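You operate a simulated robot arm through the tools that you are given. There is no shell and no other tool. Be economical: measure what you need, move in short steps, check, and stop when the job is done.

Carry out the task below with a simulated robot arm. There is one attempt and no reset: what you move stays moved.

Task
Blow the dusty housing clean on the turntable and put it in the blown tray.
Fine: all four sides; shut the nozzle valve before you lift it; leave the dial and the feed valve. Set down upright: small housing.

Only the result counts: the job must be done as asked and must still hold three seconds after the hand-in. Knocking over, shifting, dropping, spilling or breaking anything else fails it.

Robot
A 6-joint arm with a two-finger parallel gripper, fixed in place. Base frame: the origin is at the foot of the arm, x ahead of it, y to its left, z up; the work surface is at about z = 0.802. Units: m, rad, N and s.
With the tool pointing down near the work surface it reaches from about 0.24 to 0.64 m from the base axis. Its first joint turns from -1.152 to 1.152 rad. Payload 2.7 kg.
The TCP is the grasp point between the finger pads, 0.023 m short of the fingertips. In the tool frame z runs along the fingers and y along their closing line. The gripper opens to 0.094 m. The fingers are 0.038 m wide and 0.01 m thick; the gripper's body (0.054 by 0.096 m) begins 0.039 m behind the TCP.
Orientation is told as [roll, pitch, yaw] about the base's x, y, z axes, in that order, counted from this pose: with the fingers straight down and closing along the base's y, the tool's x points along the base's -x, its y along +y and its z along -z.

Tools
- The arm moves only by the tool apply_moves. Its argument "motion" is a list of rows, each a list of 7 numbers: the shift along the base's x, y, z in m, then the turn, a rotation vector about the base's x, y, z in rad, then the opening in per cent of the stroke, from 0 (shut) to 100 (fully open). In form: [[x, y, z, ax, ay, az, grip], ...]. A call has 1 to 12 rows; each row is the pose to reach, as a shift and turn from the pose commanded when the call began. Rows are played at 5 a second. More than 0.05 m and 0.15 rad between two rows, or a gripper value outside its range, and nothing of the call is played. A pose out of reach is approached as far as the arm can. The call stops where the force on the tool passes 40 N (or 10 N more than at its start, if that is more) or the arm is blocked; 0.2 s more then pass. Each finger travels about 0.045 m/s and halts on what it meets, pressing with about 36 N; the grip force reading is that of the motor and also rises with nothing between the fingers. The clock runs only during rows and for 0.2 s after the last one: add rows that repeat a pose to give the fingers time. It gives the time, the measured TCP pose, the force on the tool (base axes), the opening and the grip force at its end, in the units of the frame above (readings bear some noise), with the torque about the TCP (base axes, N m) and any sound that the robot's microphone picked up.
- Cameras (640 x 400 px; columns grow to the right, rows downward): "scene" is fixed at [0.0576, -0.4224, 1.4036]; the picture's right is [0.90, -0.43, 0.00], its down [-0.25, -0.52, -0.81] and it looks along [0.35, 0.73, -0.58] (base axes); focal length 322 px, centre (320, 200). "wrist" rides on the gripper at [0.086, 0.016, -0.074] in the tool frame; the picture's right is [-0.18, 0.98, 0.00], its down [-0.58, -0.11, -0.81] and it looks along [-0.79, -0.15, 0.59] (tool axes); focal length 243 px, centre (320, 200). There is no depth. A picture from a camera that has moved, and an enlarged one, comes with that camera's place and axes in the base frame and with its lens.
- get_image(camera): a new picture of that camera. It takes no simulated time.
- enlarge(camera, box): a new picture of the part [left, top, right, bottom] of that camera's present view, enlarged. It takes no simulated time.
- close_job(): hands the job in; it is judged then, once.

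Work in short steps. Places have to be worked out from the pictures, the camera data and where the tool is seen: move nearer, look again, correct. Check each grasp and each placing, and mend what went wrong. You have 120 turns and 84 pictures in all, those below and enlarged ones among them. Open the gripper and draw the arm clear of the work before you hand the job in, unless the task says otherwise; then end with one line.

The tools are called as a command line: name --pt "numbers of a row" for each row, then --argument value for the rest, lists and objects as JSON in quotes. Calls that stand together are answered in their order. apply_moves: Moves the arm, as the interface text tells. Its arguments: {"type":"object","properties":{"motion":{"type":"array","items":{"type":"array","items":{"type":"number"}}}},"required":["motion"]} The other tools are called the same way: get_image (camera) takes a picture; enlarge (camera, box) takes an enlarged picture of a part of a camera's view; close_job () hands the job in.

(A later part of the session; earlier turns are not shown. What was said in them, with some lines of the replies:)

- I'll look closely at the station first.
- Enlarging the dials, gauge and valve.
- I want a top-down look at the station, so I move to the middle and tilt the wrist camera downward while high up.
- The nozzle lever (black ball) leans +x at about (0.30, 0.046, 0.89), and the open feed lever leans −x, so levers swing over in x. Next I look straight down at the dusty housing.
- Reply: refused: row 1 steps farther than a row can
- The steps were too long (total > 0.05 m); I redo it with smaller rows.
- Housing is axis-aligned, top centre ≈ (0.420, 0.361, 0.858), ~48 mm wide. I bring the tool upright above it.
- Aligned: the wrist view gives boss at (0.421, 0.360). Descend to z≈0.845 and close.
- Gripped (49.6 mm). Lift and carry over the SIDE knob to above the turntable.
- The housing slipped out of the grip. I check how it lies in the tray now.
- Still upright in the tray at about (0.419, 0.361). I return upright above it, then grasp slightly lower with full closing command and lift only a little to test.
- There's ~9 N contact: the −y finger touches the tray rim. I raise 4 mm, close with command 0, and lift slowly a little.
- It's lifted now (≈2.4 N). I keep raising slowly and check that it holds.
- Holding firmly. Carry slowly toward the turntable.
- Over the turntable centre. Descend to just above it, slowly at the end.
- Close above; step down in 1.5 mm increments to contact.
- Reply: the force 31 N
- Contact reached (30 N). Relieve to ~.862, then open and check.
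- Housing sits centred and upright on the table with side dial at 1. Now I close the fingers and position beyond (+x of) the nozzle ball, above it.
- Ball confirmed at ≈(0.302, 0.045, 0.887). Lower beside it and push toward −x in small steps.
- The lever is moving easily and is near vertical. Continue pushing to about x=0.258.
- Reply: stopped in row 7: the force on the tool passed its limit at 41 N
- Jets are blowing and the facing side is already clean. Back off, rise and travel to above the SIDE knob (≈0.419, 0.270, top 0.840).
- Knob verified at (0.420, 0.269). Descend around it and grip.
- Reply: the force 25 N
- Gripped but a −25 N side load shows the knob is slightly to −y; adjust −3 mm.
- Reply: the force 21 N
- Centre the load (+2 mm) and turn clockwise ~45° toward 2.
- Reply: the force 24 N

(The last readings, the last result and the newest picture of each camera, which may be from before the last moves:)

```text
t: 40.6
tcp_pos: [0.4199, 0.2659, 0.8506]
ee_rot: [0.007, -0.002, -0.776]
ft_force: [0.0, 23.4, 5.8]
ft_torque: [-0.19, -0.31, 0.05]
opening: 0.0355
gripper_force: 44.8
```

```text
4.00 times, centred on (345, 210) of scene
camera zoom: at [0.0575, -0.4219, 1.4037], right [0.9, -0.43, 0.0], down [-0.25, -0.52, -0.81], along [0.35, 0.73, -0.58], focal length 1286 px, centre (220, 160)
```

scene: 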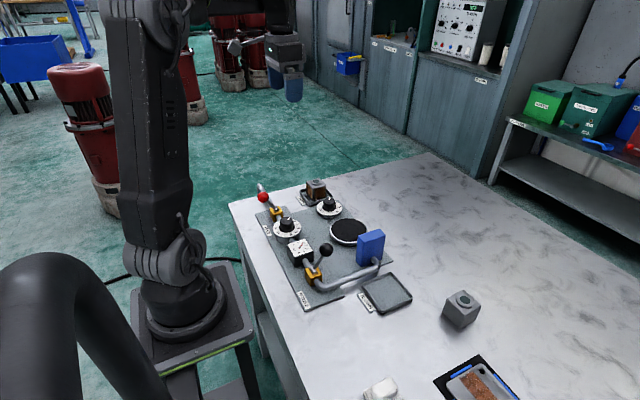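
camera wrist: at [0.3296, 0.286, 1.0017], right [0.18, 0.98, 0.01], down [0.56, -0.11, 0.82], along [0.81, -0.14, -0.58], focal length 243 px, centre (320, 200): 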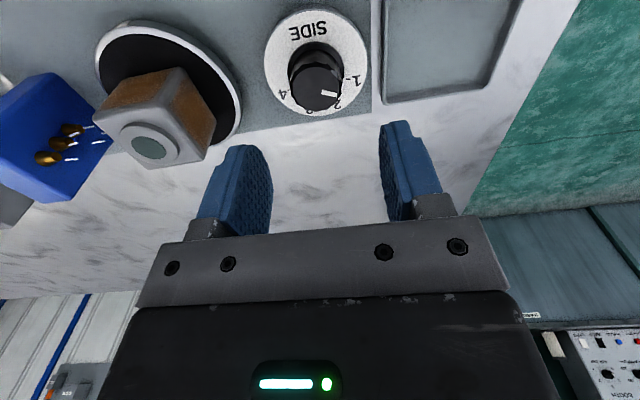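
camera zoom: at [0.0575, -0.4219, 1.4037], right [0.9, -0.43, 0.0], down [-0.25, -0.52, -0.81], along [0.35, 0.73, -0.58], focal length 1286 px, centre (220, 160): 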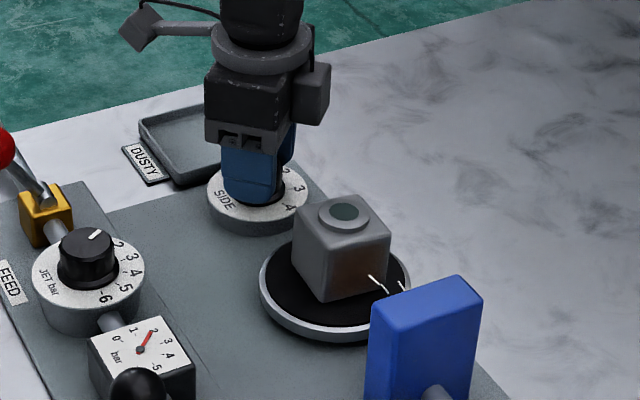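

The table has indexed and the next brown face is being blown. Wait ~1.5 s and look.

apply_moves --pt "0 -0.002 0 0 0 0 10" --pt "0 -0.002 0 0 0 0 10" --pt "0 -0.002 0 0 0 0 10" --pt "0 -0.002 0 0 0 0 10" --pt "0 -0.002 0 0 0 0 10" --pt "0 -0.002 0 0 0 0 10" --pt "0 -0.002 0 0 0 0 10" --pt "0 -0.002 0 0 0 0 10"

enlarge --camera "scene" --box '[310, 170, 390, 250]'

```text
t: 42.4
tcp_pos: [0.4206, 0.2668, 0.8505]
ee_rot: [0.012, -0.002, -0.772]
ft_force: [1.1, 34.1, 4.3]
ft_torque: [0.52, 0.67, 0.01]
opening: 0.0357
gripper_force: 45.1
```

```text
5.00 times, centred on (350, 210) of scene
camera zoom: at [0.0576, -0.4217, 1.4038], right [0.9, -0.43, 0.0], down [-0.25, -0.52, -0.81], along [0.35, 0.73, -0.58], focal length 1608 px, centre (170, 150)
```

zoom: 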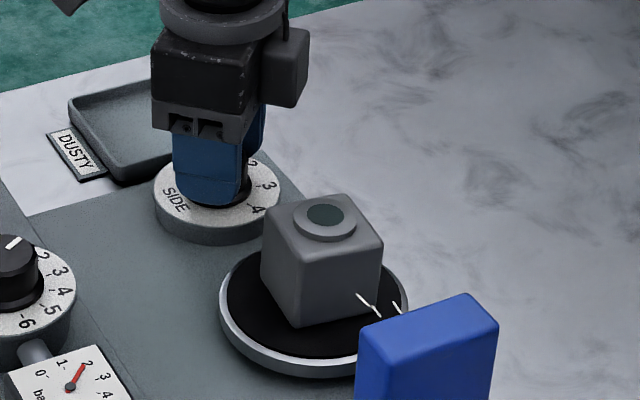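

That face is clean too, though the table looks not fully square. Release and rise to read the knob pointer.

apply_moves --pt "0 0.003 0 0 0 0 10" --pt "0 0.003 0 0 0 0 64" --pt "0 0.003 0 0 0 0 64" --pt "0 0.003 0 0 0 0 64" --pt "0 0.003 0.03 0 0 0.13 64" --pt "0 0.003 0.07 0 0 0.26 64" --pt "0 0.003 0.08 0 0 0.39 64" --pt "0 0.003 0.08 0 0 0.52 64" --pt "0 0.003 0.08 0 0 0.65 64" --pt "0 0.003 0.08 0 0 0.77 64" --pt "0 0.003 0.08 0 0 0.77 64"

enlarge --camera "scene" --box '[310, 170, 390, 250]'

enlarge --camera "wrist" --box '[100, 0, 420, 200]'

```text
t: 44.8
tcp_pos: [0.4187, 0.266, 0.9311]
ee_rot: [0.005, 0.0, -0.005]
ft_force: [-0.2, 0.6, 0.2]
ft_torque: [0.02, -0.03, -0.01]
opening: 0.0602
gripper_force: 0.0
```

```text
5.00 times, centred on (350, 210) of scene
camera zoom: at [0.0576, -0.4224, 1.4036], right [0.9, -0.43, 0.0], down [-0.25, -0.52, -0.81], along [0.35, 0.73, -0.58], focal length 1608 px, centre (170, 150)
```

zoom: 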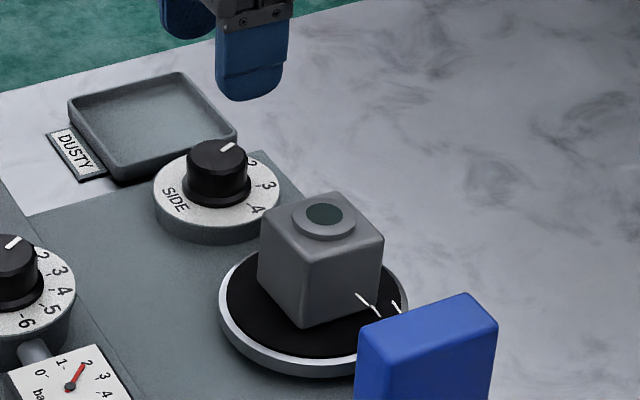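

```text
2.00 times, centred on (260, 100) of wrist
camera zoom: at [0.3345, 0.2833, 1.0055], right [0.19, 0.98, 0.01], down [0.58, -0.12, 0.81], along [0.79, -0.15, -0.59], focal length 485 px, centre (440, 400)
```

zoom: 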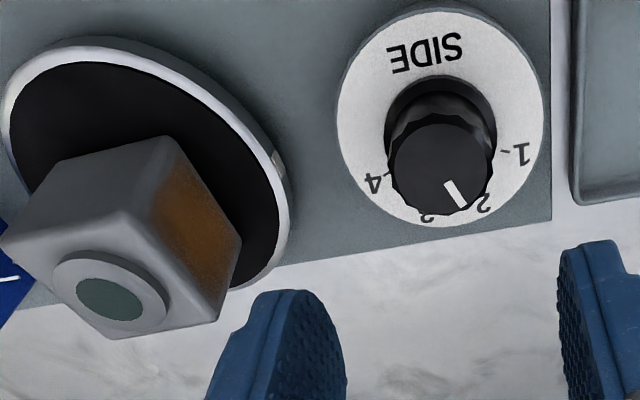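

Pointer is near 2, with the table ~10° short of square but that face clean. Regrip and turn ~50° to reach 3.

apply_moves --pt "0.001 0 -0.03 0 0 0 64" --pt "0.001 0 -0.06 0 0 0 64" --pt "0.001 0 -0.08 0 0 0 64" --pt "0.001 0 -0.08 0 0 0 64" --pt "0.001 0 -0.08 0 0 0 30" --pt "0.001 0 -0.08 0 0 0 10" --pt "0.001 0 -0.08 0 0 0 10" --pt "0.001 0 -0.08 0 0 0 10"

apply_moves --pt "0 0 0 0 0 -0.13 10" --pt "0 0 0 0 0 -0.26 10" --pt "0 0 0 0 0 -0.39 10" --pt "0 0 0 0 0 -0.52 10" --pt "0 0 0 0 0 -0.65 10" --pt "0 0 0 0 0 -0.78 10" --pt "0 0 0 0 0 -0.88 10" --pt "0 0 0 0 0 -0.88 10" --pt "0 0 0 0 0 -0.88 10" --pt "0 0 0 0 0 -0.88 10"

enlarge --camera "scene" --box '[310, 170, 390, 250]'

```text
t: 46.6
tcp_pos: [0.421, 0.2664, 0.8527]
ee_rot: [0.005, -0.002, -0.007]
ft_force: [1.1, 12.2, -7.6]
ft_torque: [0.11, -0.47, -0.02]
opening: 0.0356
gripper_force: 44.7
```

```text
t: 48.8
tcp_pos: [0.4209, 0.2668, 0.8515]
ee_rot: [0.001, -0.001, -0.886]
ft_force: [-23.9, -2.8, 31.5]
ft_torque: [-0.2, 0.72, 0.03]
opening: 0.0353
gripper_force: 45.3
```

```text
5.00 times, centred on (350, 210) of scene
camera zoom: at [0.0567, -0.4227, 1.4035], right [0.9, -0.43, 0.0], down [-0.25, -0.52, -0.81], along [0.35, 0.73, -0.58], focal length 1608 px, centre (170, 150)
```

zoom: 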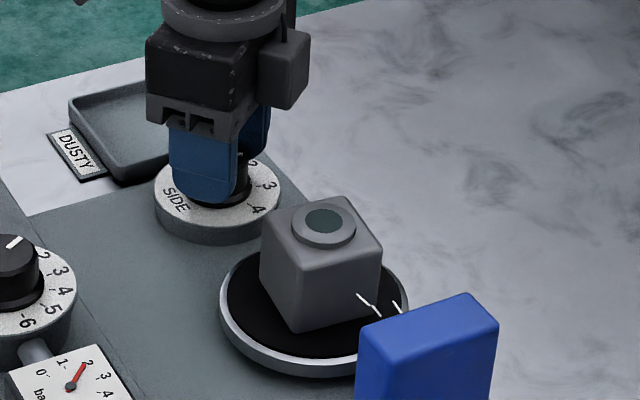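

Release, rise and read the pointer and table.

apply_moves --pt "0 0 0 0 0 0 64" --pt "0 0 0 0 0 0 64" --pt "0 0 0 0 0 0 64" --pt "0 0 0.03 0 0 0.13 64" --pt "0 0 0.07 0 0 0.26 64" --pt "0 0 0.08 0 0 0.39 64" --pt "0 0 0.08 0 0 0.52 64" --pt "0 0 0.08 0 0 0.65 64" --pt "0 0 0.08 0 0 0.77 64" --pt "0 0 0.08 0 0 0.88 64" --pt "0 0 0.08 0 0 0.88 64"

enlarge --camera "scene" --box '[325, 185, 375, 235]'

enlarge --camera "wrist" --box '[100, 0, 420, 200]'

```text
t: 51.2
tcp_pos: [0.4211, 0.2655, 0.9297]
ee_rot: [0.005, 0.0, -0.004]
ft_force: [-0.4, 0.5, 0.4]
ft_torque: [0.0, 0.0, 0.01]
opening: 0.0603
gripper_force: 0.0
```

```text
8.00 times, centred on (350, 210) of scene
camera zoom: at [0.0576, -0.4224, 1.4036], right [0.9, -0.43, 0.0], down [-0.25, -0.52, -0.81], along [0.35, 0.73, -0.58], focal length 2572 px, centre (80, 120)
```

zoom: 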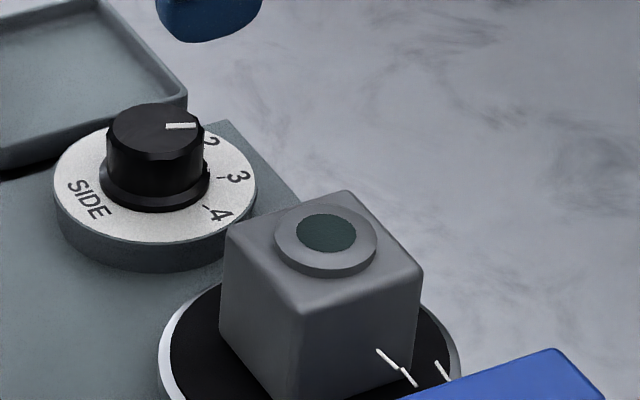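

```text
2.00 times, centred on (260, 100) of wrist
camera zoom: at [0.3359, 0.2837, 1.0046], right [0.19, 0.98, 0.01], down [0.58, -0.12, 0.81], along [0.79, -0.15, -0.59], focal length 485 px, centre (440, 400)
```

zoom: 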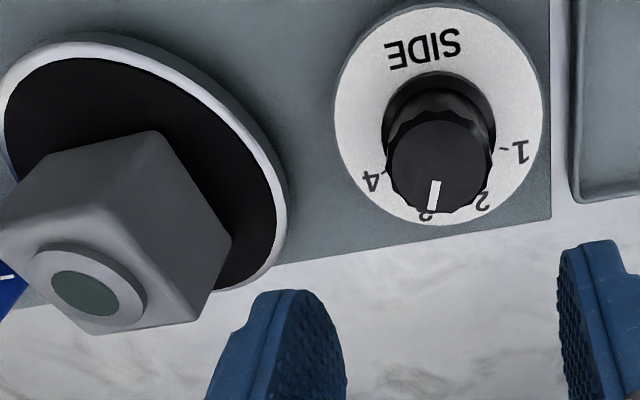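

Three faces clean and the table is square at 3. Regrip and turn ~47° to 4.

apply_moves --pt "-0.001 0 -0.03 0 0 0 64" --pt "-0.001 0 -0.06 0 0 0 64" --pt "-0.001 0 -0.078 0 0 0 64" --pt "-0.001 0 -0.078 0 0 0 64" --pt "-0.001 0 -0.078 0 0 0 30" --pt "-0.001 0 -0.078 0 0 0 10" --pt "-0.001 0 -0.078 0 0 0 10" --pt "-0.001 0 -0.078 0 0 0 10"

apply_moves --pt "0 0 0 0 0 -0.13 10" --pt "0 0 0 0 0 -0.26 10" --pt "0 0 0 0 0 -0.39 10" --pt "0 0 0 0 0 -0.52 10" --pt "0 0 0 0 0 -0.65 10" --pt "0 0 0 0 0 -0.78 10" --pt "0 0 0 0 0 -0.82 10" --pt "0 0 0 0 0 -0.82 10" --pt "0 0 0 0 0 -0.82 10" --pt "0 0 0 0 0 -0.82 10"

enlarge --camera "scene" --box '[310, 170, 390, 250]'

```text
t: 53.0
tcp_pos: [0.4221, 0.2667, 0.8491]
ee_rot: [0.007, -0.002, -0.005]
ft_force: [1.5, 17.7, -7.8]
ft_torque: [-0.09, -0.47, -0.01]
opening: 0.0356
gripper_force: 45.3
```

```text
t: 53.7
tcp_pos: [0.422, 0.2668, 0.849]
ee_rot: [0.008, -0.004, -0.287]
ft_force: [5.0, 6.4, -4.8]
ft_torque: [-0.26, 0.31, 0.0]
opening: 0.0356
gripper_force: 45.2
stopped in row 3: the force on the tool passed its limit at 42 N (the readings are from after the stop); the commanded pose is now the measured one
```

```text
5.00 times, centred on (350, 210) of scene
camera zoom: at [0.0578, -0.4222, 1.4036], right [0.9, -0.43, 0.0], down [-0.25, -0.52, -0.81], along [0.35, 0.73, -0.58], focal length 1608 px, centre (170, 150)
```

zoom: 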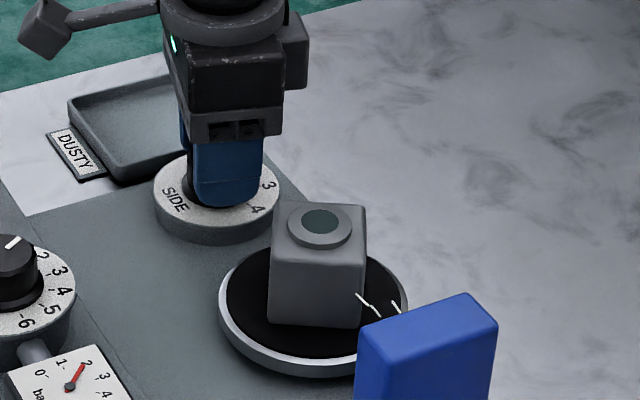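

Stopped midway by a transient load; now forces are low. Continue with gentler steps.

apply_moves --pt "0 0 0 0 0 -0.06 10" --pt "0 0 0 0 0 -0.12 10" --pt "0 0 0 0 0 -0.18 10" --pt "0 0 0 0 0 -0.24 10" --pt "0 0 0 0 0 -0.3 10" --pt "0 0 0 0 0 -0.36 10" --pt "0 0 0 0 0 -0.42 10" --pt "0 0 0 0 0 -0.48 10" --pt "0 0 0 0 0 -0.53 10" --pt "0 0 0 0 0 -0.53 10"

enlarge --camera "scene" --box '[310, 170, 390, 250]'

```text
t: 55.9
tcp_pos: [0.4194, 0.2661, 0.8488]
ee_rot: [0.007, 0.0, -0.815]
ft_force: [9.4, -1.0, -7.4]
ft_torque: [-0.57, 0.34, 0.59]
opening: 0.0355
gripper_force: 44.6
```

```text
5.00 times, centred on (350, 210) of scene
camera zoom: at [0.0579, -0.4224, 1.4036], right [0.9, -0.43, 0.0], down [-0.25, -0.52, -0.81], along [0.35, 0.73, -0.58], focal length 1608 px, centre (170, 150)
```

zoom: 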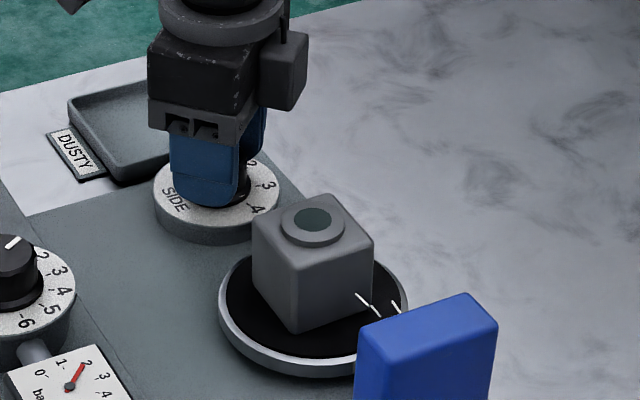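

Torque shows the knob reached its end stop at 4, table square, face looks clean. Release, rise and inspect.

apply_moves --pt "0 0 0 0 0 0.02 64" --pt "0 0 0 0 0 0.02 64" --pt "0 0 0 0 0 0.02 64" --pt "0 0 0.03 0 0 0.13 64" --pt "0 0 0.07 0 0 0.26 64" --pt "0 0 0.1 0 0 0.39 64" --pt "0 0 0.1 0 0 0.52 64" --pt "0 0 0.1 0 0 0.65 64" --pt "0 0 0.1 0 0 0.77 64" --pt "0 0 0.1 0 0 0.815 64" --pt "0 0 0.1 0 0 0.815 64"

enlarge --camera "scene" --box '[325, 185, 375, 235]'

enlarge --camera "wrist" --box '[60, 0, 420, 200]'

```text
t: 58.3
tcp_pos: [0.4195, 0.267, 0.9504]
ee_rot: [0.008, 0.0, 0.001]
ft_force: [-0.1, 0.4, 0.6]
ft_torque: [0.01, 0.03, 0.01]
opening: 0.0602
gripper_force: 0.1
```

```text
8.00 times, centred on (350, 210) of scene
camera zoom: at [0.0576, -0.4224, 1.4036], right [0.9, -0.43, 0.0], down [-0.25, -0.52, -0.81], along [0.35, 0.73, -0.58], focal length 2572 px, centre (80, 120)
```

zoom: 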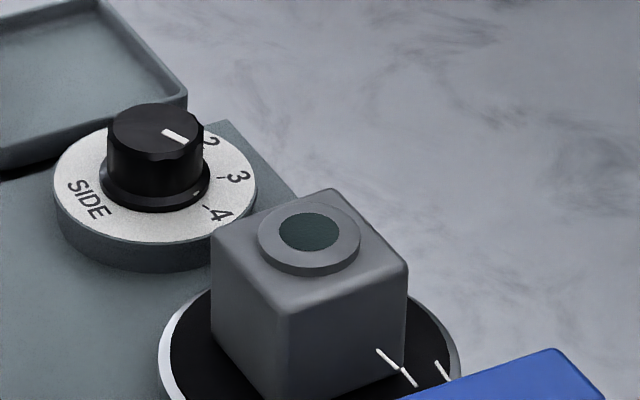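

```text
1.78 times, centred on (240, 100) of wrist
camera zoom: at [0.335, 0.2827, 1.0246], right [0.18, 0.98, 0.01], down [0.58, -0.11, 0.81], along [0.79, -0.14, -0.59], focal length 431 px, centre (462, 378)
```

zoom: 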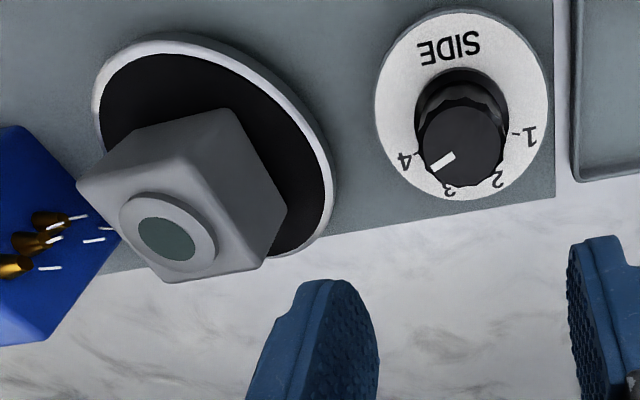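

All visible faces are clean and the dial is at 4. Now go to the nozzle lever (ball now ≈(0.232, 0.047, 0.887)) with tool tilted to reach close to the base.

apply_moves --pt "-0.015 -0.02 0.03 0 0.05 0 64" --pt "-0.035 -0.05 0.05 0 0.1 0 50" --pt "-0.055 -0.08 0.06 0 0.15 0 50" --pt "-0.075 -0.11 0.06 0 0.2 0 50" --pt "-0.095 -0.14 0.06 0 0.25 0 50" --pt "-0.115 -0.17 0.06 0 0.3 0 50" --pt "-0.135 -0.2 0.06 0 0.35 0 50" --pt "-0.155 -0.22 0.05 0 0.4 0 50" --pt "-0.175 -0.22 0.035 0 0.45 0 50" --pt "-0.187 -0.22 0.02 0 0.5 0 50" --pt "-0.187 -0.22 0.01 0 0.5 0 50" --pt "-0.187 -0.22 0.01 0 0.5 0 50"

enlarge --camera "scene" --box '[260, 190, 380, 290]'

get_image --camera "wrist"

```text
t: 60.9
tcp_pos: [0.2343, 0.0468, 0.9589]
ee_rot: [0.006, 0.5, -0.001]
ft_force: [0.1, -0.8, -0.2]
ft_torque: [0.0, -0.01, 0.02]
opening: 0.0469
gripper_force: 0.1
```

```text
4.00 times, centred on (320, 240) of scene
camera zoom: at [0.0576, -0.4224, 1.4036], right [0.9, -0.43, 0.0], down [-0.25, -0.52, -0.81], along [0.35, 0.73, -0.58], focal length 1286 px, centre (320, 40)
```

zoom: 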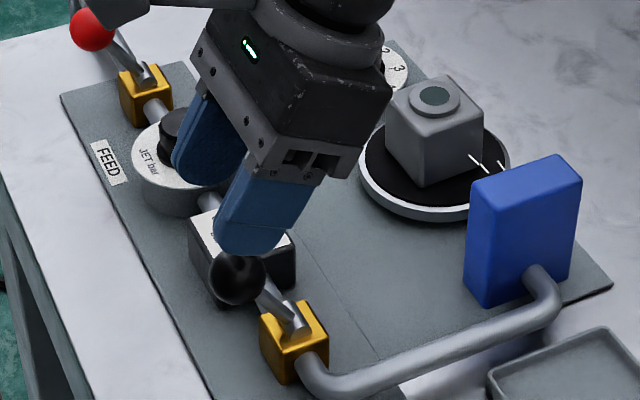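

```text
33 pictures are left
camera wrist: at [0.1942, 0.0636, 1.0654], right [0.17, 0.98, -0.08], down [0.9, -0.12, 0.43], along [0.41, -0.14, -0.9], focal length 243 px, centre (320, 200)
```

wrist: 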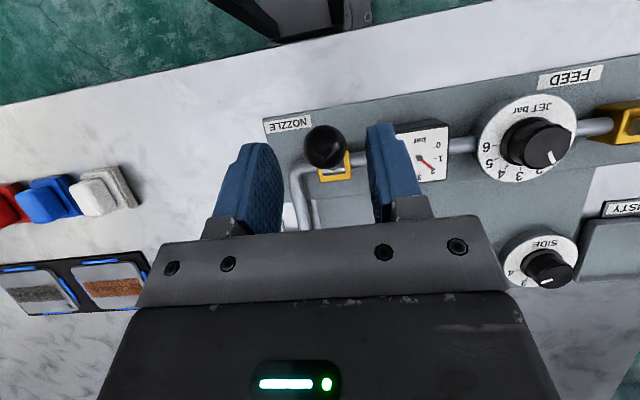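

Ball confirmed at (0.232, 0.046). Descend to straddle it and grip.

apply_moves --pt "-0.002 0 -0.025 0 0 0 50" --pt "-0.002 0 -0.05 0 0 0 50" --pt "-0.002 0 -0.068 0 0 0 50" --pt "-0.002 0 -0.068 0 0 0 50" --pt "-0.002 0 -0.068 0 0 0 20" --pt "-0.002 0 -0.068 0 0 0 20" --pt "-0.002 0 -0.068 0 0 0 20"

enlarge --camera "scene" --box '[260, 190, 380, 290]'

```text
t: 62.5
tcp_pos: [0.231, 0.0454, 0.8902]
ee_rot: [0.006, 0.499, 0.001]
ft_force: [4.1, -24.9, -8.0]
ft_torque: [0.0, -0.02, 0.04]
opening: 0.0312
gripper_force: 44.8
```

```text
4.00 times, centred on (320, 240) of scene
camera zoom: at [0.0578, -0.423, 1.4034], right [0.9, -0.43, 0.0], down [-0.25, -0.52, -0.81], along [0.35, 0.73, -0.58], focal length 1286 px, centre (320, 40)
```

zoom: 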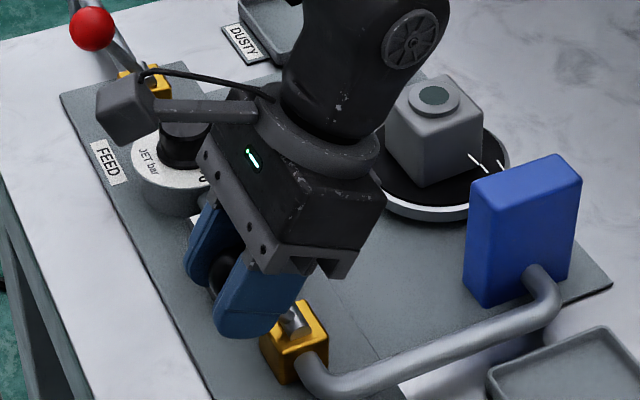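

Gripped the ball; relieve the side load (−2.5 mm in y) and swing it along its arc toward +x.

apply_moves --pt "0 -0.0025 0 0 0 0 20" --pt "0.005 -0.0025 0.0045 0 0 0 20" --pt "0.0107 -0.0025 0.0084 0 0 0 20" --pt "0.0163 -0.0025 0.0112 0 0 0 20" --pt "0.0219 -0.0025 0.0131 0 0 0 20" --pt "0.028 -0.0025 0.0143 0 0 0 20" --pt "0.034 -0.0025 0.0147 0 0 0 20" --pt "0.0405 -0.0025 0.0143 0 0 0 20" --pt "0.0461 -0.0025 0.0131 0 0 0 20" --pt "0.0573 -0.0025 0.0084 0 0 0 20" --pt "0.063 -0.0025 0.0045 0 0 0 20" --pt "0.068 -0.0025 0 0 0 0 20"

enlarge --camera "scene" --box '[260, 190, 380, 290]'

```text
t: 65.1
tcp_pos: [0.2992, 0.0447, 0.8921]
ee_rot: [0.01, 0.497, -0.003]
ft_force: [-3.3, 27.7, 26.6]
ft_torque: [-0.03, 1.1, -0.41]
opening: 0.0312
gripper_force: 44.8
```

```text
4.00 times, centred on (320, 240) of scene
camera zoom: at [0.0573, -0.4218, 1.4038], right [0.9, -0.43, 0.0], down [-0.25, -0.52, -0.81], along [0.35, 0.73, -0.58], focal length 1286 px, centre (320, 40)
```

zoom: 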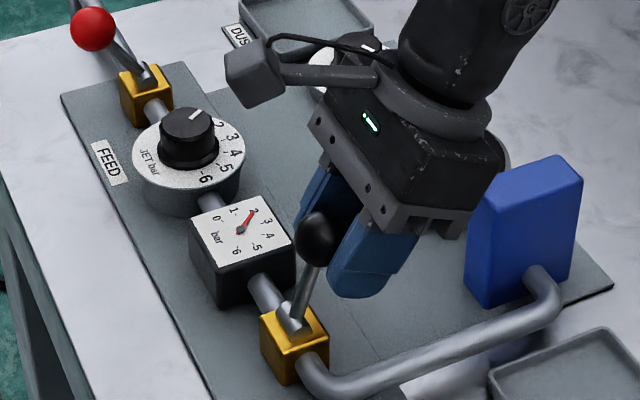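

The lever isn't fully over: the ball slid between the pads. Release, go up and behind it, and push it home with closed fingers.

apply_moves --pt "0 0 0.002 0 0 0 55" --pt "0 0 0.002 0 0 0 55" --pt "0 0 0.002 0 0 0 55" --pt "0 0 0.035 0 0 0 55" --pt "0 0 0.065 0 0 0 55" --pt "-0.03 0 0.065 0 0 0 20" --pt "-0.055 0 0.065 0 0 0 0" --pt "-0.062 0 0.065 0 0 0 0" --pt "-0.062 0 0.065 0 0 0 0"

enlarge --camera "scene" --box '[260, 190, 380, 290]'

```text
t: 67.1
tcp_pos: [0.2374, 0.0458, 0.9552]
ee_rot: [0.007, 0.499, -0.002]
ft_force: [-0.5, -0.4, -0.4]
ft_torque: [-0.01, 0.0, 0.01]
opening: 0.0001
gripper_force: 36.0
```

```text
4.00 times, centred on (320, 240) of scene
camera zoom: at [0.0576, -0.4224, 1.4036], right [0.9, -0.43, 0.0], down [-0.25, -0.52, -0.81], along [0.35, 0.73, -0.58], focal length 1286 px, centre (320, 40)
```

zoom: 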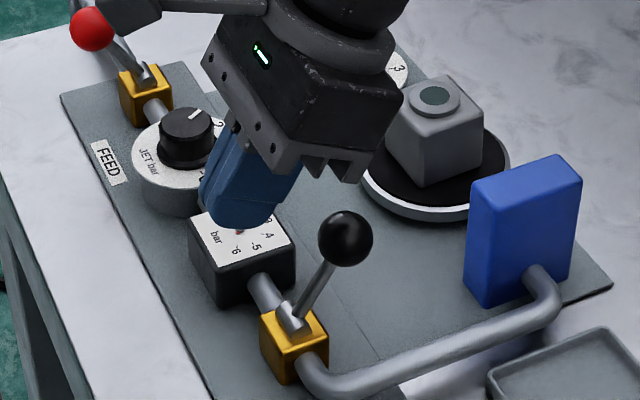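

Ball is exactly back at its original shut position and the jets have stopped. Now go above the housing (≈0.4185, 0.150) with the tool upright and open.

apply_moves --pt "0 0 0.03 0 0 0 30" --pt "0.02 0.01 0.05 0 -0.06 0 60" --pt "0.045 0.02 0.05 0 -0.12 0 90" --pt "0.07 0.035 0.05 0 -0.18 0 100" --pt "0.095 0.05 0.05 0 -0.24 0 100" --pt "0.12 0.065 0.05 0 -0.3 0 100" --pt "0.145 0.08 0.05 0 -0.36 0 100" --pt "0.165 0.095 0.04 0 -0.42 0 100" --pt "0.181 0.104 0.02 0 -0.48 0 100" --pt "0.181 0.104 -0.01 0 -0.5 0 100" --pt "0.181 0.104 -0.01 0 -0.5 0 100"

get_image --camera "wrist"

enlarge --camera "scene" --box '[260, 170, 420, 310]'

```text
t: 69.5
tcp_pos: [0.421, 0.1472, 0.948]
ee_rot: [0.006, -0.004, -0.001]
ft_force: [0.4, 1.1, -1.0]
ft_torque: [0.03, 0.0, -0.03]
opening: 0.0941
gripper_force: 0.0
```

```text
29 pictures are left
camera wrist: at [0.3351, 0.165, 1.0227], right [0.18, 0.98, 0.01], down [0.58, -0.12, 0.81], along [0.79, -0.14, -0.59], focal length 243 px, centre (320, 200)
```

wrist: 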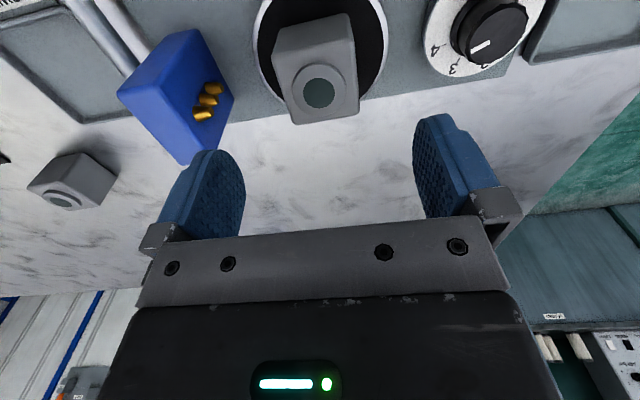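

```text
2.86 times, centred on (340, 240) of scene
camera zoom: at [0.0576, -0.4224, 1.4036], right [0.9, -0.43, 0.0], down [-0.25, -0.52, -0.81], along [0.35, 0.73, -0.58], focal length 919 px, centre (263, 86)
```

zoom: 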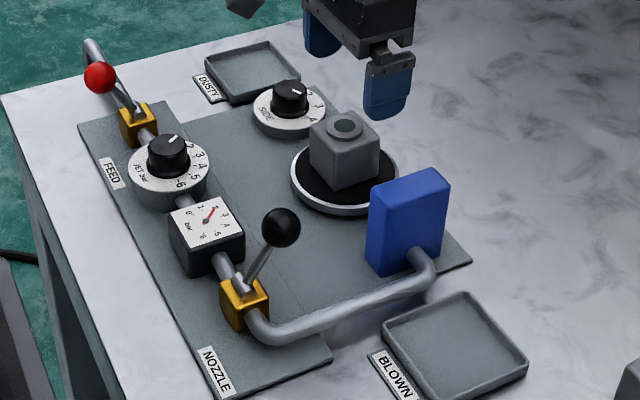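

Aligned. Nozzle valve shut, all else in place. Descend and grip the housing lower than before.

apply_moves --pt "0 0 -0.03 0 0 0 100" --pt "0 0 -0.06 0 0 0 100" --pt "0 0 -0.085 0 0 0 100" --pt "0 0 -0.093 0 0 0 100" --pt "0 0 -0.093 0 0 0 100" --pt "0 0 -0.093 0 0 0 60" --pt "0 0 -0.093 0 0 0 20" --pt "0 0 -0.093 0 0 0 0" --pt "0 0 -0.093 0 0 0 0" --pt "0 0 -0.093 0 0 0 0"

apply_moves --pt "0 0 0.003 0 0 0 0" --pt "0 0 0.006 0 0 0 0" --pt "0 0 0.01 0 0 0 0" --pt "0 0 0.015 0 0 0 0" --pt "0 0 0.021 0 0 0 0" --pt "0 0 0.027 0 0 0 0" --pt "0 0 0.033 0 0 0 0" --pt "0 0 0.039 0 0 0 0" --pt "0 0 0.045 0 0 0 0" --pt "0 0 0.052 0 0 0 0" --pt "0 0 0.06 0 0 0 0" --pt "0 0 0.068 0 0 0 0"

enlarge --camera "scene" --box '[290, 150, 420, 310]'

```text
t: 71.7
tcp_pos: [0.4195, 0.1482, 0.8545]
ee_rot: [0.006, -0.003, 0.0]
ft_force: [-0.1, 0.8, -0.1]
ft_torque: [0.04, 0.01, 0.01]
opening: 0.0499
gripper_force: 35.9
```

```text
t: 74.3
tcp_pos: [0.4191, 0.1474, 0.92]
ee_rot: [0.006, 0.0, -0.003]
ft_force: [0.2, -0.1, -2.2]
ft_torque: [0.0, -0.04, -0.02]
opening: 0.0498
gripper_force: 36.2
```

```text
2.50 times, centred on (355, 230) of scene
camera zoom: at [0.0577, -0.4224, 1.4036], right [0.9, -0.43, 0.0], down [-0.25, -0.52, -0.81], along [0.35, 0.73, -0.58], focal length 804 px, centre (232, 125)
```

zoom: 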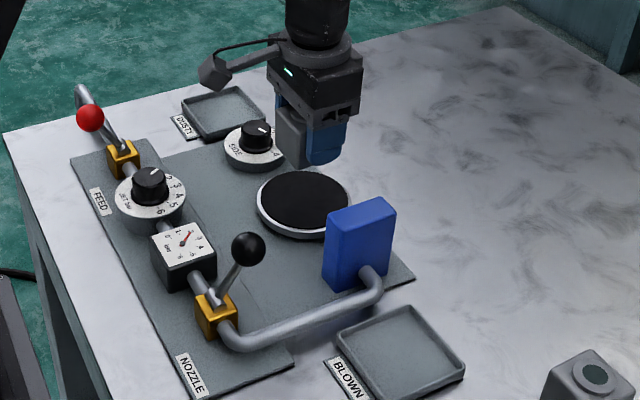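

Clean lift. Raise further, carry over the nozzle block to above the BLOWN tray (~0.394, −0.062).

apply_moves --pt "0 0 0.01 0 0 0 0" --pt "0 0 0.025 0 0 0 0" --pt "0 0 0.04 0 0 0 0" --pt "0 0 0.05 0 0 0 0" --pt "-0.002 -0.02 0.05 0 0 0 0" --pt "-0.005 -0.045 0.05 0 0 0 0" --pt "-0.008 -0.075 0.05 0 0 0 0" --pt "-0.012 -0.105 0.05 0 0 0 0" --pt "-0.016 -0.135 0.05 0 0 0 0" --pt "-0.02 -0.165 0.05 0 0 0 0" --pt "-0.023 -0.19 0.05 0 0 0 0" --pt "-0.025 -0.21 0.05 0 0 0 0"

get_image --camera "wrist"

enlarge --camera "scene" --box '[310, 190, 450, 330]'

```text
t: 76.9
tcp_pos: [0.3942, -0.061, 0.9715]
ee_rot: [0.006, -0.001, 0.0]
ft_force: [0.9, 0.1, -2.4]
ft_torque: [0.02, 0.01, -0.03]
opening: 0.0497
gripper_force: 35.5
```

```text
26 pictures are left
camera wrist: at [0.3084, -0.0447, 1.046], right [0.18, 0.98, 0.01], down [0.58, -0.11, 0.81], along [0.79, -0.14, -0.59], focal length 243 px, centre (320, 200)
```

wrist: 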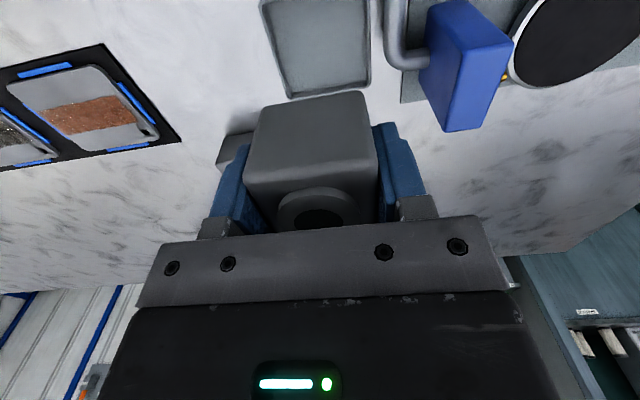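

```text
2.86 times, centred on (380, 260) of scene
camera zoom: at [0.0577, -0.4224, 1.4036], right [0.9, -0.43, 0.0], down [-0.25, -0.52, -0.81], along [0.35, 0.73, -0.58], focal length 919 px, centre (149, 29)
```

zoom: 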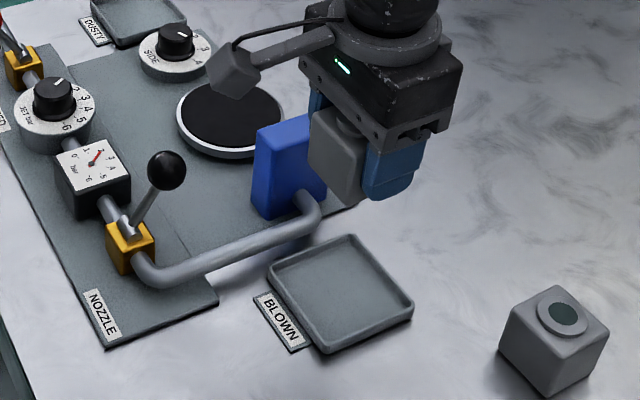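

Tray centre ≈ (0.394, −0.060) fits the current TCP. Descend to just above the rim and look.

apply_moves --pt "0 0 -0.02 0 0 0 0" --pt "0 0 -0.04 0 0 0 0" --pt "0 0 -0.06 0 0 0 0" --pt "0 0 -0.08 0 0 0 0" --pt "0 0 -0.095 0 0 0 0" --pt "0 0 -0.107 0 0 0 0" --pt "0 0 -0.107 0 0 0 0"

enlarge --camera "scene" --box '[345, 230, 425, 320]'

get_image --camera "wrist"

```text
t: 78.5
tcp_pos: [0.3942, -0.0615, 0.8659]
ee_rot: [0.007, 0.0, 0.0]
ft_force: [0.2, 0.3, -0.9]
ft_torque: [0.03, 0.0, 0.0]
opening: 0.0499
gripper_force: 36.0
```

```text
4.44 times, centred on (385, 275) of scene
camera zoom: at [0.0577, -0.4224, 1.4036], right [0.9, -0.43, 0.0], down [-0.25, -0.52, -0.81], along [0.35, 0.73, -0.58], focal length 1429 px, centre (31, -133)
```

zoom: 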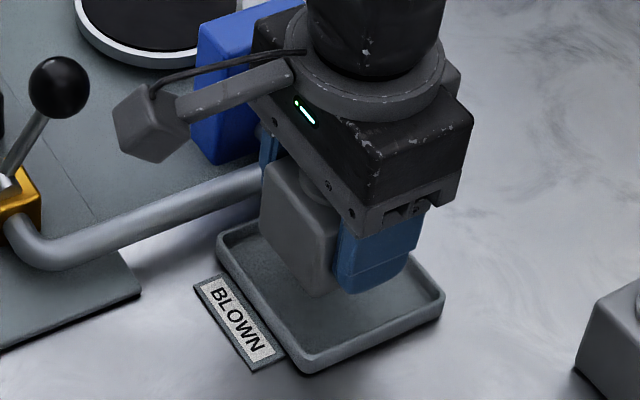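

```text
23 pictures are left
camera wrist: at [0.3084, -0.046, 0.9407], right [0.19, 0.98, 0.01], down [0.58, -0.12, 0.81], along [0.79, -0.14, -0.59], focal length 243 px, centre (320, 200)
```

wrist: 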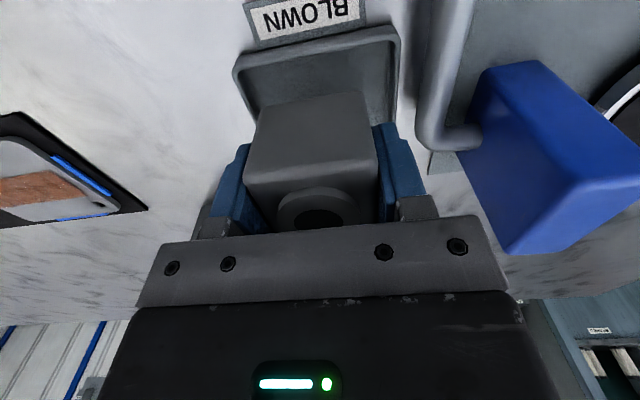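

Tray spans x 0.355–0.437, y about −0.098…−0.018, so shift +3 mm in y and lower until just above the floor, watching force.

apply_moves --pt "0.001 0.003 0 0 0 0 0" --pt "0.001 0.003 -0.007 0 0 0 0" --pt "0.001 0.003 -0.014 0 0 0 0" --pt "0.001 0.003 -0.019 0 0 0 0" --pt "0.001 0.003 -0.022 0 0 0 0" --pt "0.001 0.003 -0.022 0 0 0 0"

enlarge --camera "scene" --box '[355, 245, 415, 315]'

```text
t: 79.9
tcp_pos: [0.3958, -0.0603, 0.8416]
ee_rot: [0.007, 0.0, -0.001]
ft_force: [0.1, 0.4, -1.2]
ft_torque: [0.03, 0.01, 0.0]
opening: 0.0498
gripper_force: 35.8
```

```text
5.71 times, centred on (385, 280) of scene
camera zoom: at [0.0577, -0.4224, 1.4036], right [0.9, -0.43, 0.0], down [-0.25, -0.52, -0.81], along [0.35, 0.73, -0.58], focal length 1837 px, centre (-51, -257)
```

zoom: 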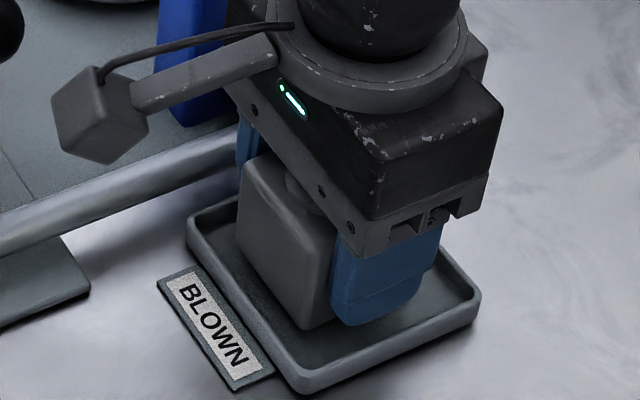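

No contact yet and the finger has room to the rim. Lower 1 mm at a time to touch.

apply_moves --pt "0 0 -0.001 0 0 0 0" --pt "0 0 -0.002 0 0 0 0" --pt "0 0 -0.003 0 0 0 0" --pt "0 0 -0.003 0 0 0 0"

```text
t: 80.9
tcp_pos: [0.3963, -0.0601, 0.8384]
ee_rot: [0.006, -0.003, -0.005]
ft_force: [-0.1, -0.1, -3.2]
ft_torque: [0.02, -0.03, 0.01]
opening: 0.0498
gripper_force: 36.5
```

apply_moves --pt "0 0 -0.001 0 0 0 0" --pt "0 0 -0.002 0 0 0 0" --pt "0 0 -0.002 0 0 0 0"

enlarge --camera "scene" --box '[355, 245, 415, 315]'

```text
t: 81.7
tcp_pos: [0.3943, -0.0594, 0.8369]
ee_rot: [0.007, -0.003, -0.001]
ft_force: [-0.1, -0.1, -2.2]
ft_torque: [-0.01, 0.01, -0.01]
opening: 0.0498
gripper_force: 36.0
```

```text
5.71 times, centred on (385, 280) of scene
camera zoom: at [0.0577, -0.4224, 1.4036], right [0.9, -0.43, 0.0], down [-0.25, -0.52, -0.81], along [0.35, 0.73, -0.58], focal length 1837 px, centre (-51, -257)
```

zoom: 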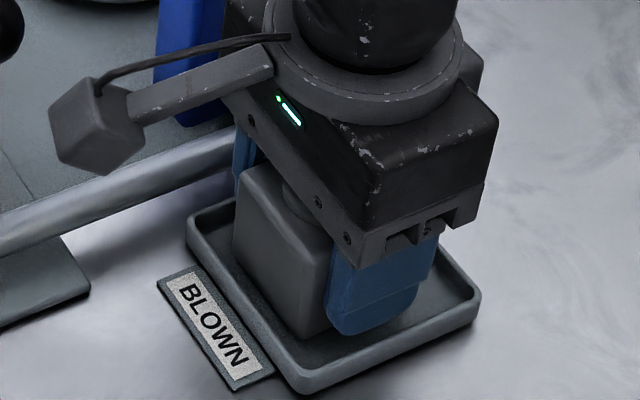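

Still no contact; a few more millimetres.

apply_moves --pt "0 0 -0.001 0 0 0 0" --pt "0 0 -0.002 0 0 0 0" --pt "0 0 -0.003 0 0 0 0" --pt "0 0 -0.003 0 0 0 0"

```text
t: 82.7
tcp_pos: [0.3956, -0.0596, 0.8361]
ee_rot: [0.006, -0.007, -0.001]
ft_force: [-0.2, 0.7, 23.4]
ft_torque: [-0.59, 0.66, -0.03]
opening: 0.0498
gripper_force: 35.5
```

Touchdown at ~0.836. Relieve, open slightly (stay off the rim), then rise.

apply_moves --pt "0 0 0.0015 0 0 0 0" --pt "0 0 0.0015 0 0 0 54" --pt "0 0 0.0015 0 0 0 57" --pt "0 0 0.0015 0 0 0 58" --pt "0 0 0.0015 0 0 0 58"

enlarge --camera "scene" --box '[355, 245, 415, 315]'

```text
t: 83.9
tcp_pos: [0.3939, -0.0603, 0.8367]
ee_rot: [0.006, -0.001, -0.003]
ft_force: [0.1, -0.1, -0.3]
ft_torque: [0.02, -0.01, 0.01]
opening: 0.0545
gripper_force: 0.0
```

```text
5.71 times, centred on (385, 280) of scene
camera zoom: at [0.0576, -0.4224, 1.4036], right [0.9, -0.43, 0.0], down [-0.25, -0.52, -0.81], along [0.35, 0.73, -0.58], focal length 1837 px, centre (-51, -257)
```

zoom: 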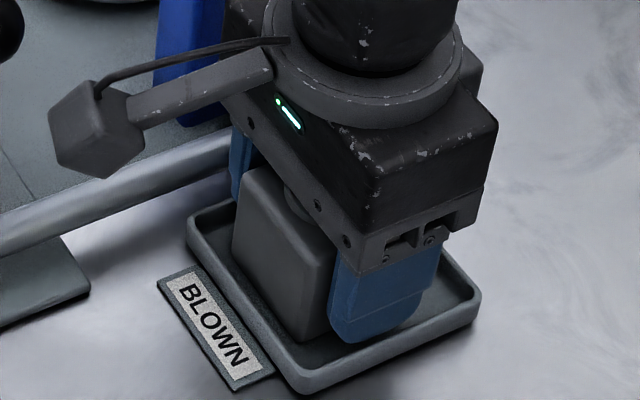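

Released with no load. Rise slowly, then withdraw with fingers opening.

apply_moves --pt "0 0 0.005 0 0 0 58" --pt "0 0 0.012 0 0 0 60" --pt "0 0 0.03 0 0 0 80" --pt "0 0 0.06 0 0 0 100" --pt "0 0 0.1 0 0 0 100" --pt "0 0 0.14 0 0 0 100" --pt "-0.03 0 0.17 0 0.1 0 100" --pt "-0.06 0 0.19 0 0.22 0 100" --pt "-0.09 0 0.2 0 0.34 0 100" --pt "-0.1 0 0.2 0 0.46 0 100" --pt "-0.1 0 0.2 0 0.46 0 100"

get_image --camera "scene"

enlarge --camera "scene" --box '[340, 235, 440, 325]'

get_image --camera "wrist"

```text
t: 86.3
tcp_pos: [0.2939, -0.059, 1.0344]
ee_rot: [0.007, 0.458, -0.001]
ft_force: [-0.1, 0.4, 0.2]
ft_torque: [0.01, 0.0, -0.01]
opening: 0.0941
gripper_force: 0.1
```

```text
19 pictures are left
```

scene: 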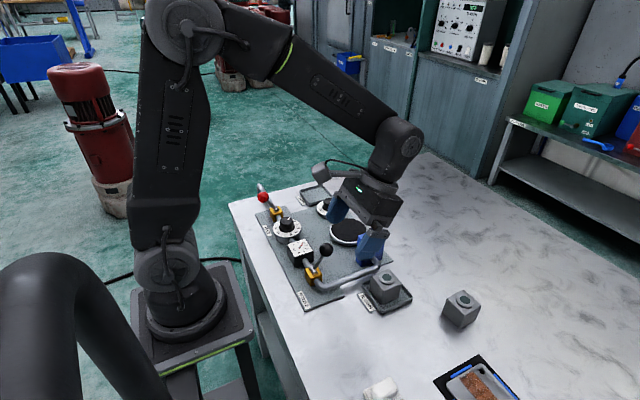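

```text
4.44 times, centred on (390, 280) of scene
camera zoom: at [0.0576, -0.4224, 1.4036], right [0.9, -0.43, 0.0], down [-0.25, -0.52, -0.81], along [0.35, 0.73, -0.58], focal length 1429 px, centre (9, -156)
```

zoom: 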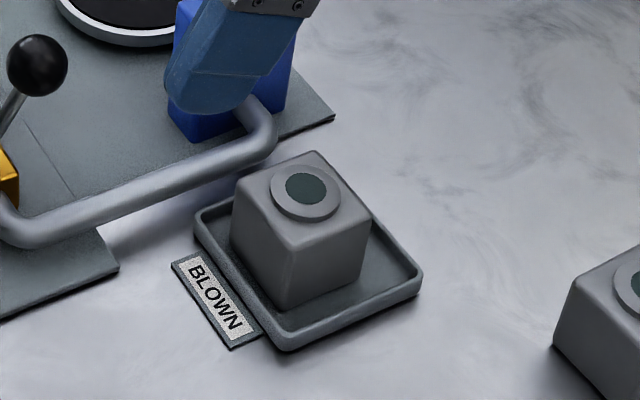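

```text
17 pictures are left
camera wrist: at [0.2496, -0.043, 1.1403], right [0.17, 0.98, -0.08], down [0.88, -0.12, 0.46], along [0.45, -0.15, -0.88], focal length 243 px, centre (320, 200)
```

wrist: 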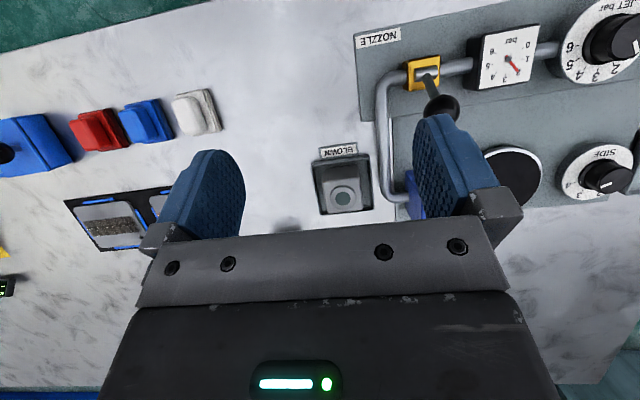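

Housing stands upright, clean, in the BLOWN tray; valve shut, JET dial and feed valve untouched. Raise the arm a little more, then hand in.

apply_moves --pt "0 0 0.04 0 0 0 100" --pt "0 0 0.08 0 0 0 100" --pt "0 0.0 0.12 0 0 0 100" --pt "0 0.0 0.12 0 0 0 100"

enlarge --camera "scene" --box '[240, 170, 440, 330]'

```text
t: 87.3
tcp_pos: [0.2952, -0.0575, 1.1559]
ee_rot: [0.007, 0.458, 0.0]
ft_force: [0.6, 0.6, -0.4]
ft_torque: [-0.01, 0.04, 0.01]
opening: 0.0939
gripper_force: 0.1
```

```text
2.50 times, centred on (340, 250) of scene
camera zoom: at [0.0576, -0.4224, 1.4036], right [0.9, -0.43, 0.0], down [-0.25, -0.52, -0.81], along [0.35, 0.73, -0.58], focal length 804 px, centre (270, 75)
```

zoom: 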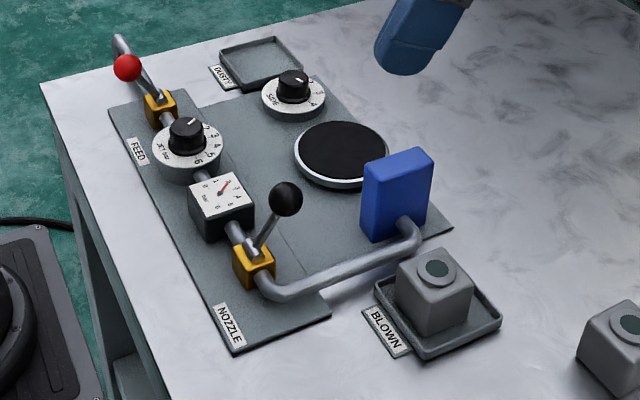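

Everything is in place; handing in.

close_job

```text
The job is handed in.
```

The housing was blown on all four sides and looks clean; it now stands upright in the BLOWN tray. I shut the nozzle valve before lifting it, and left the JET dial and feed valve alone. I took "the dial" to mean the JET one, so the SIDE knob, which I used to turn the table, is now at 4 instead of 1. On the first lift the housing slipped and stayed upright in the DUSTY tray; the second grip held.
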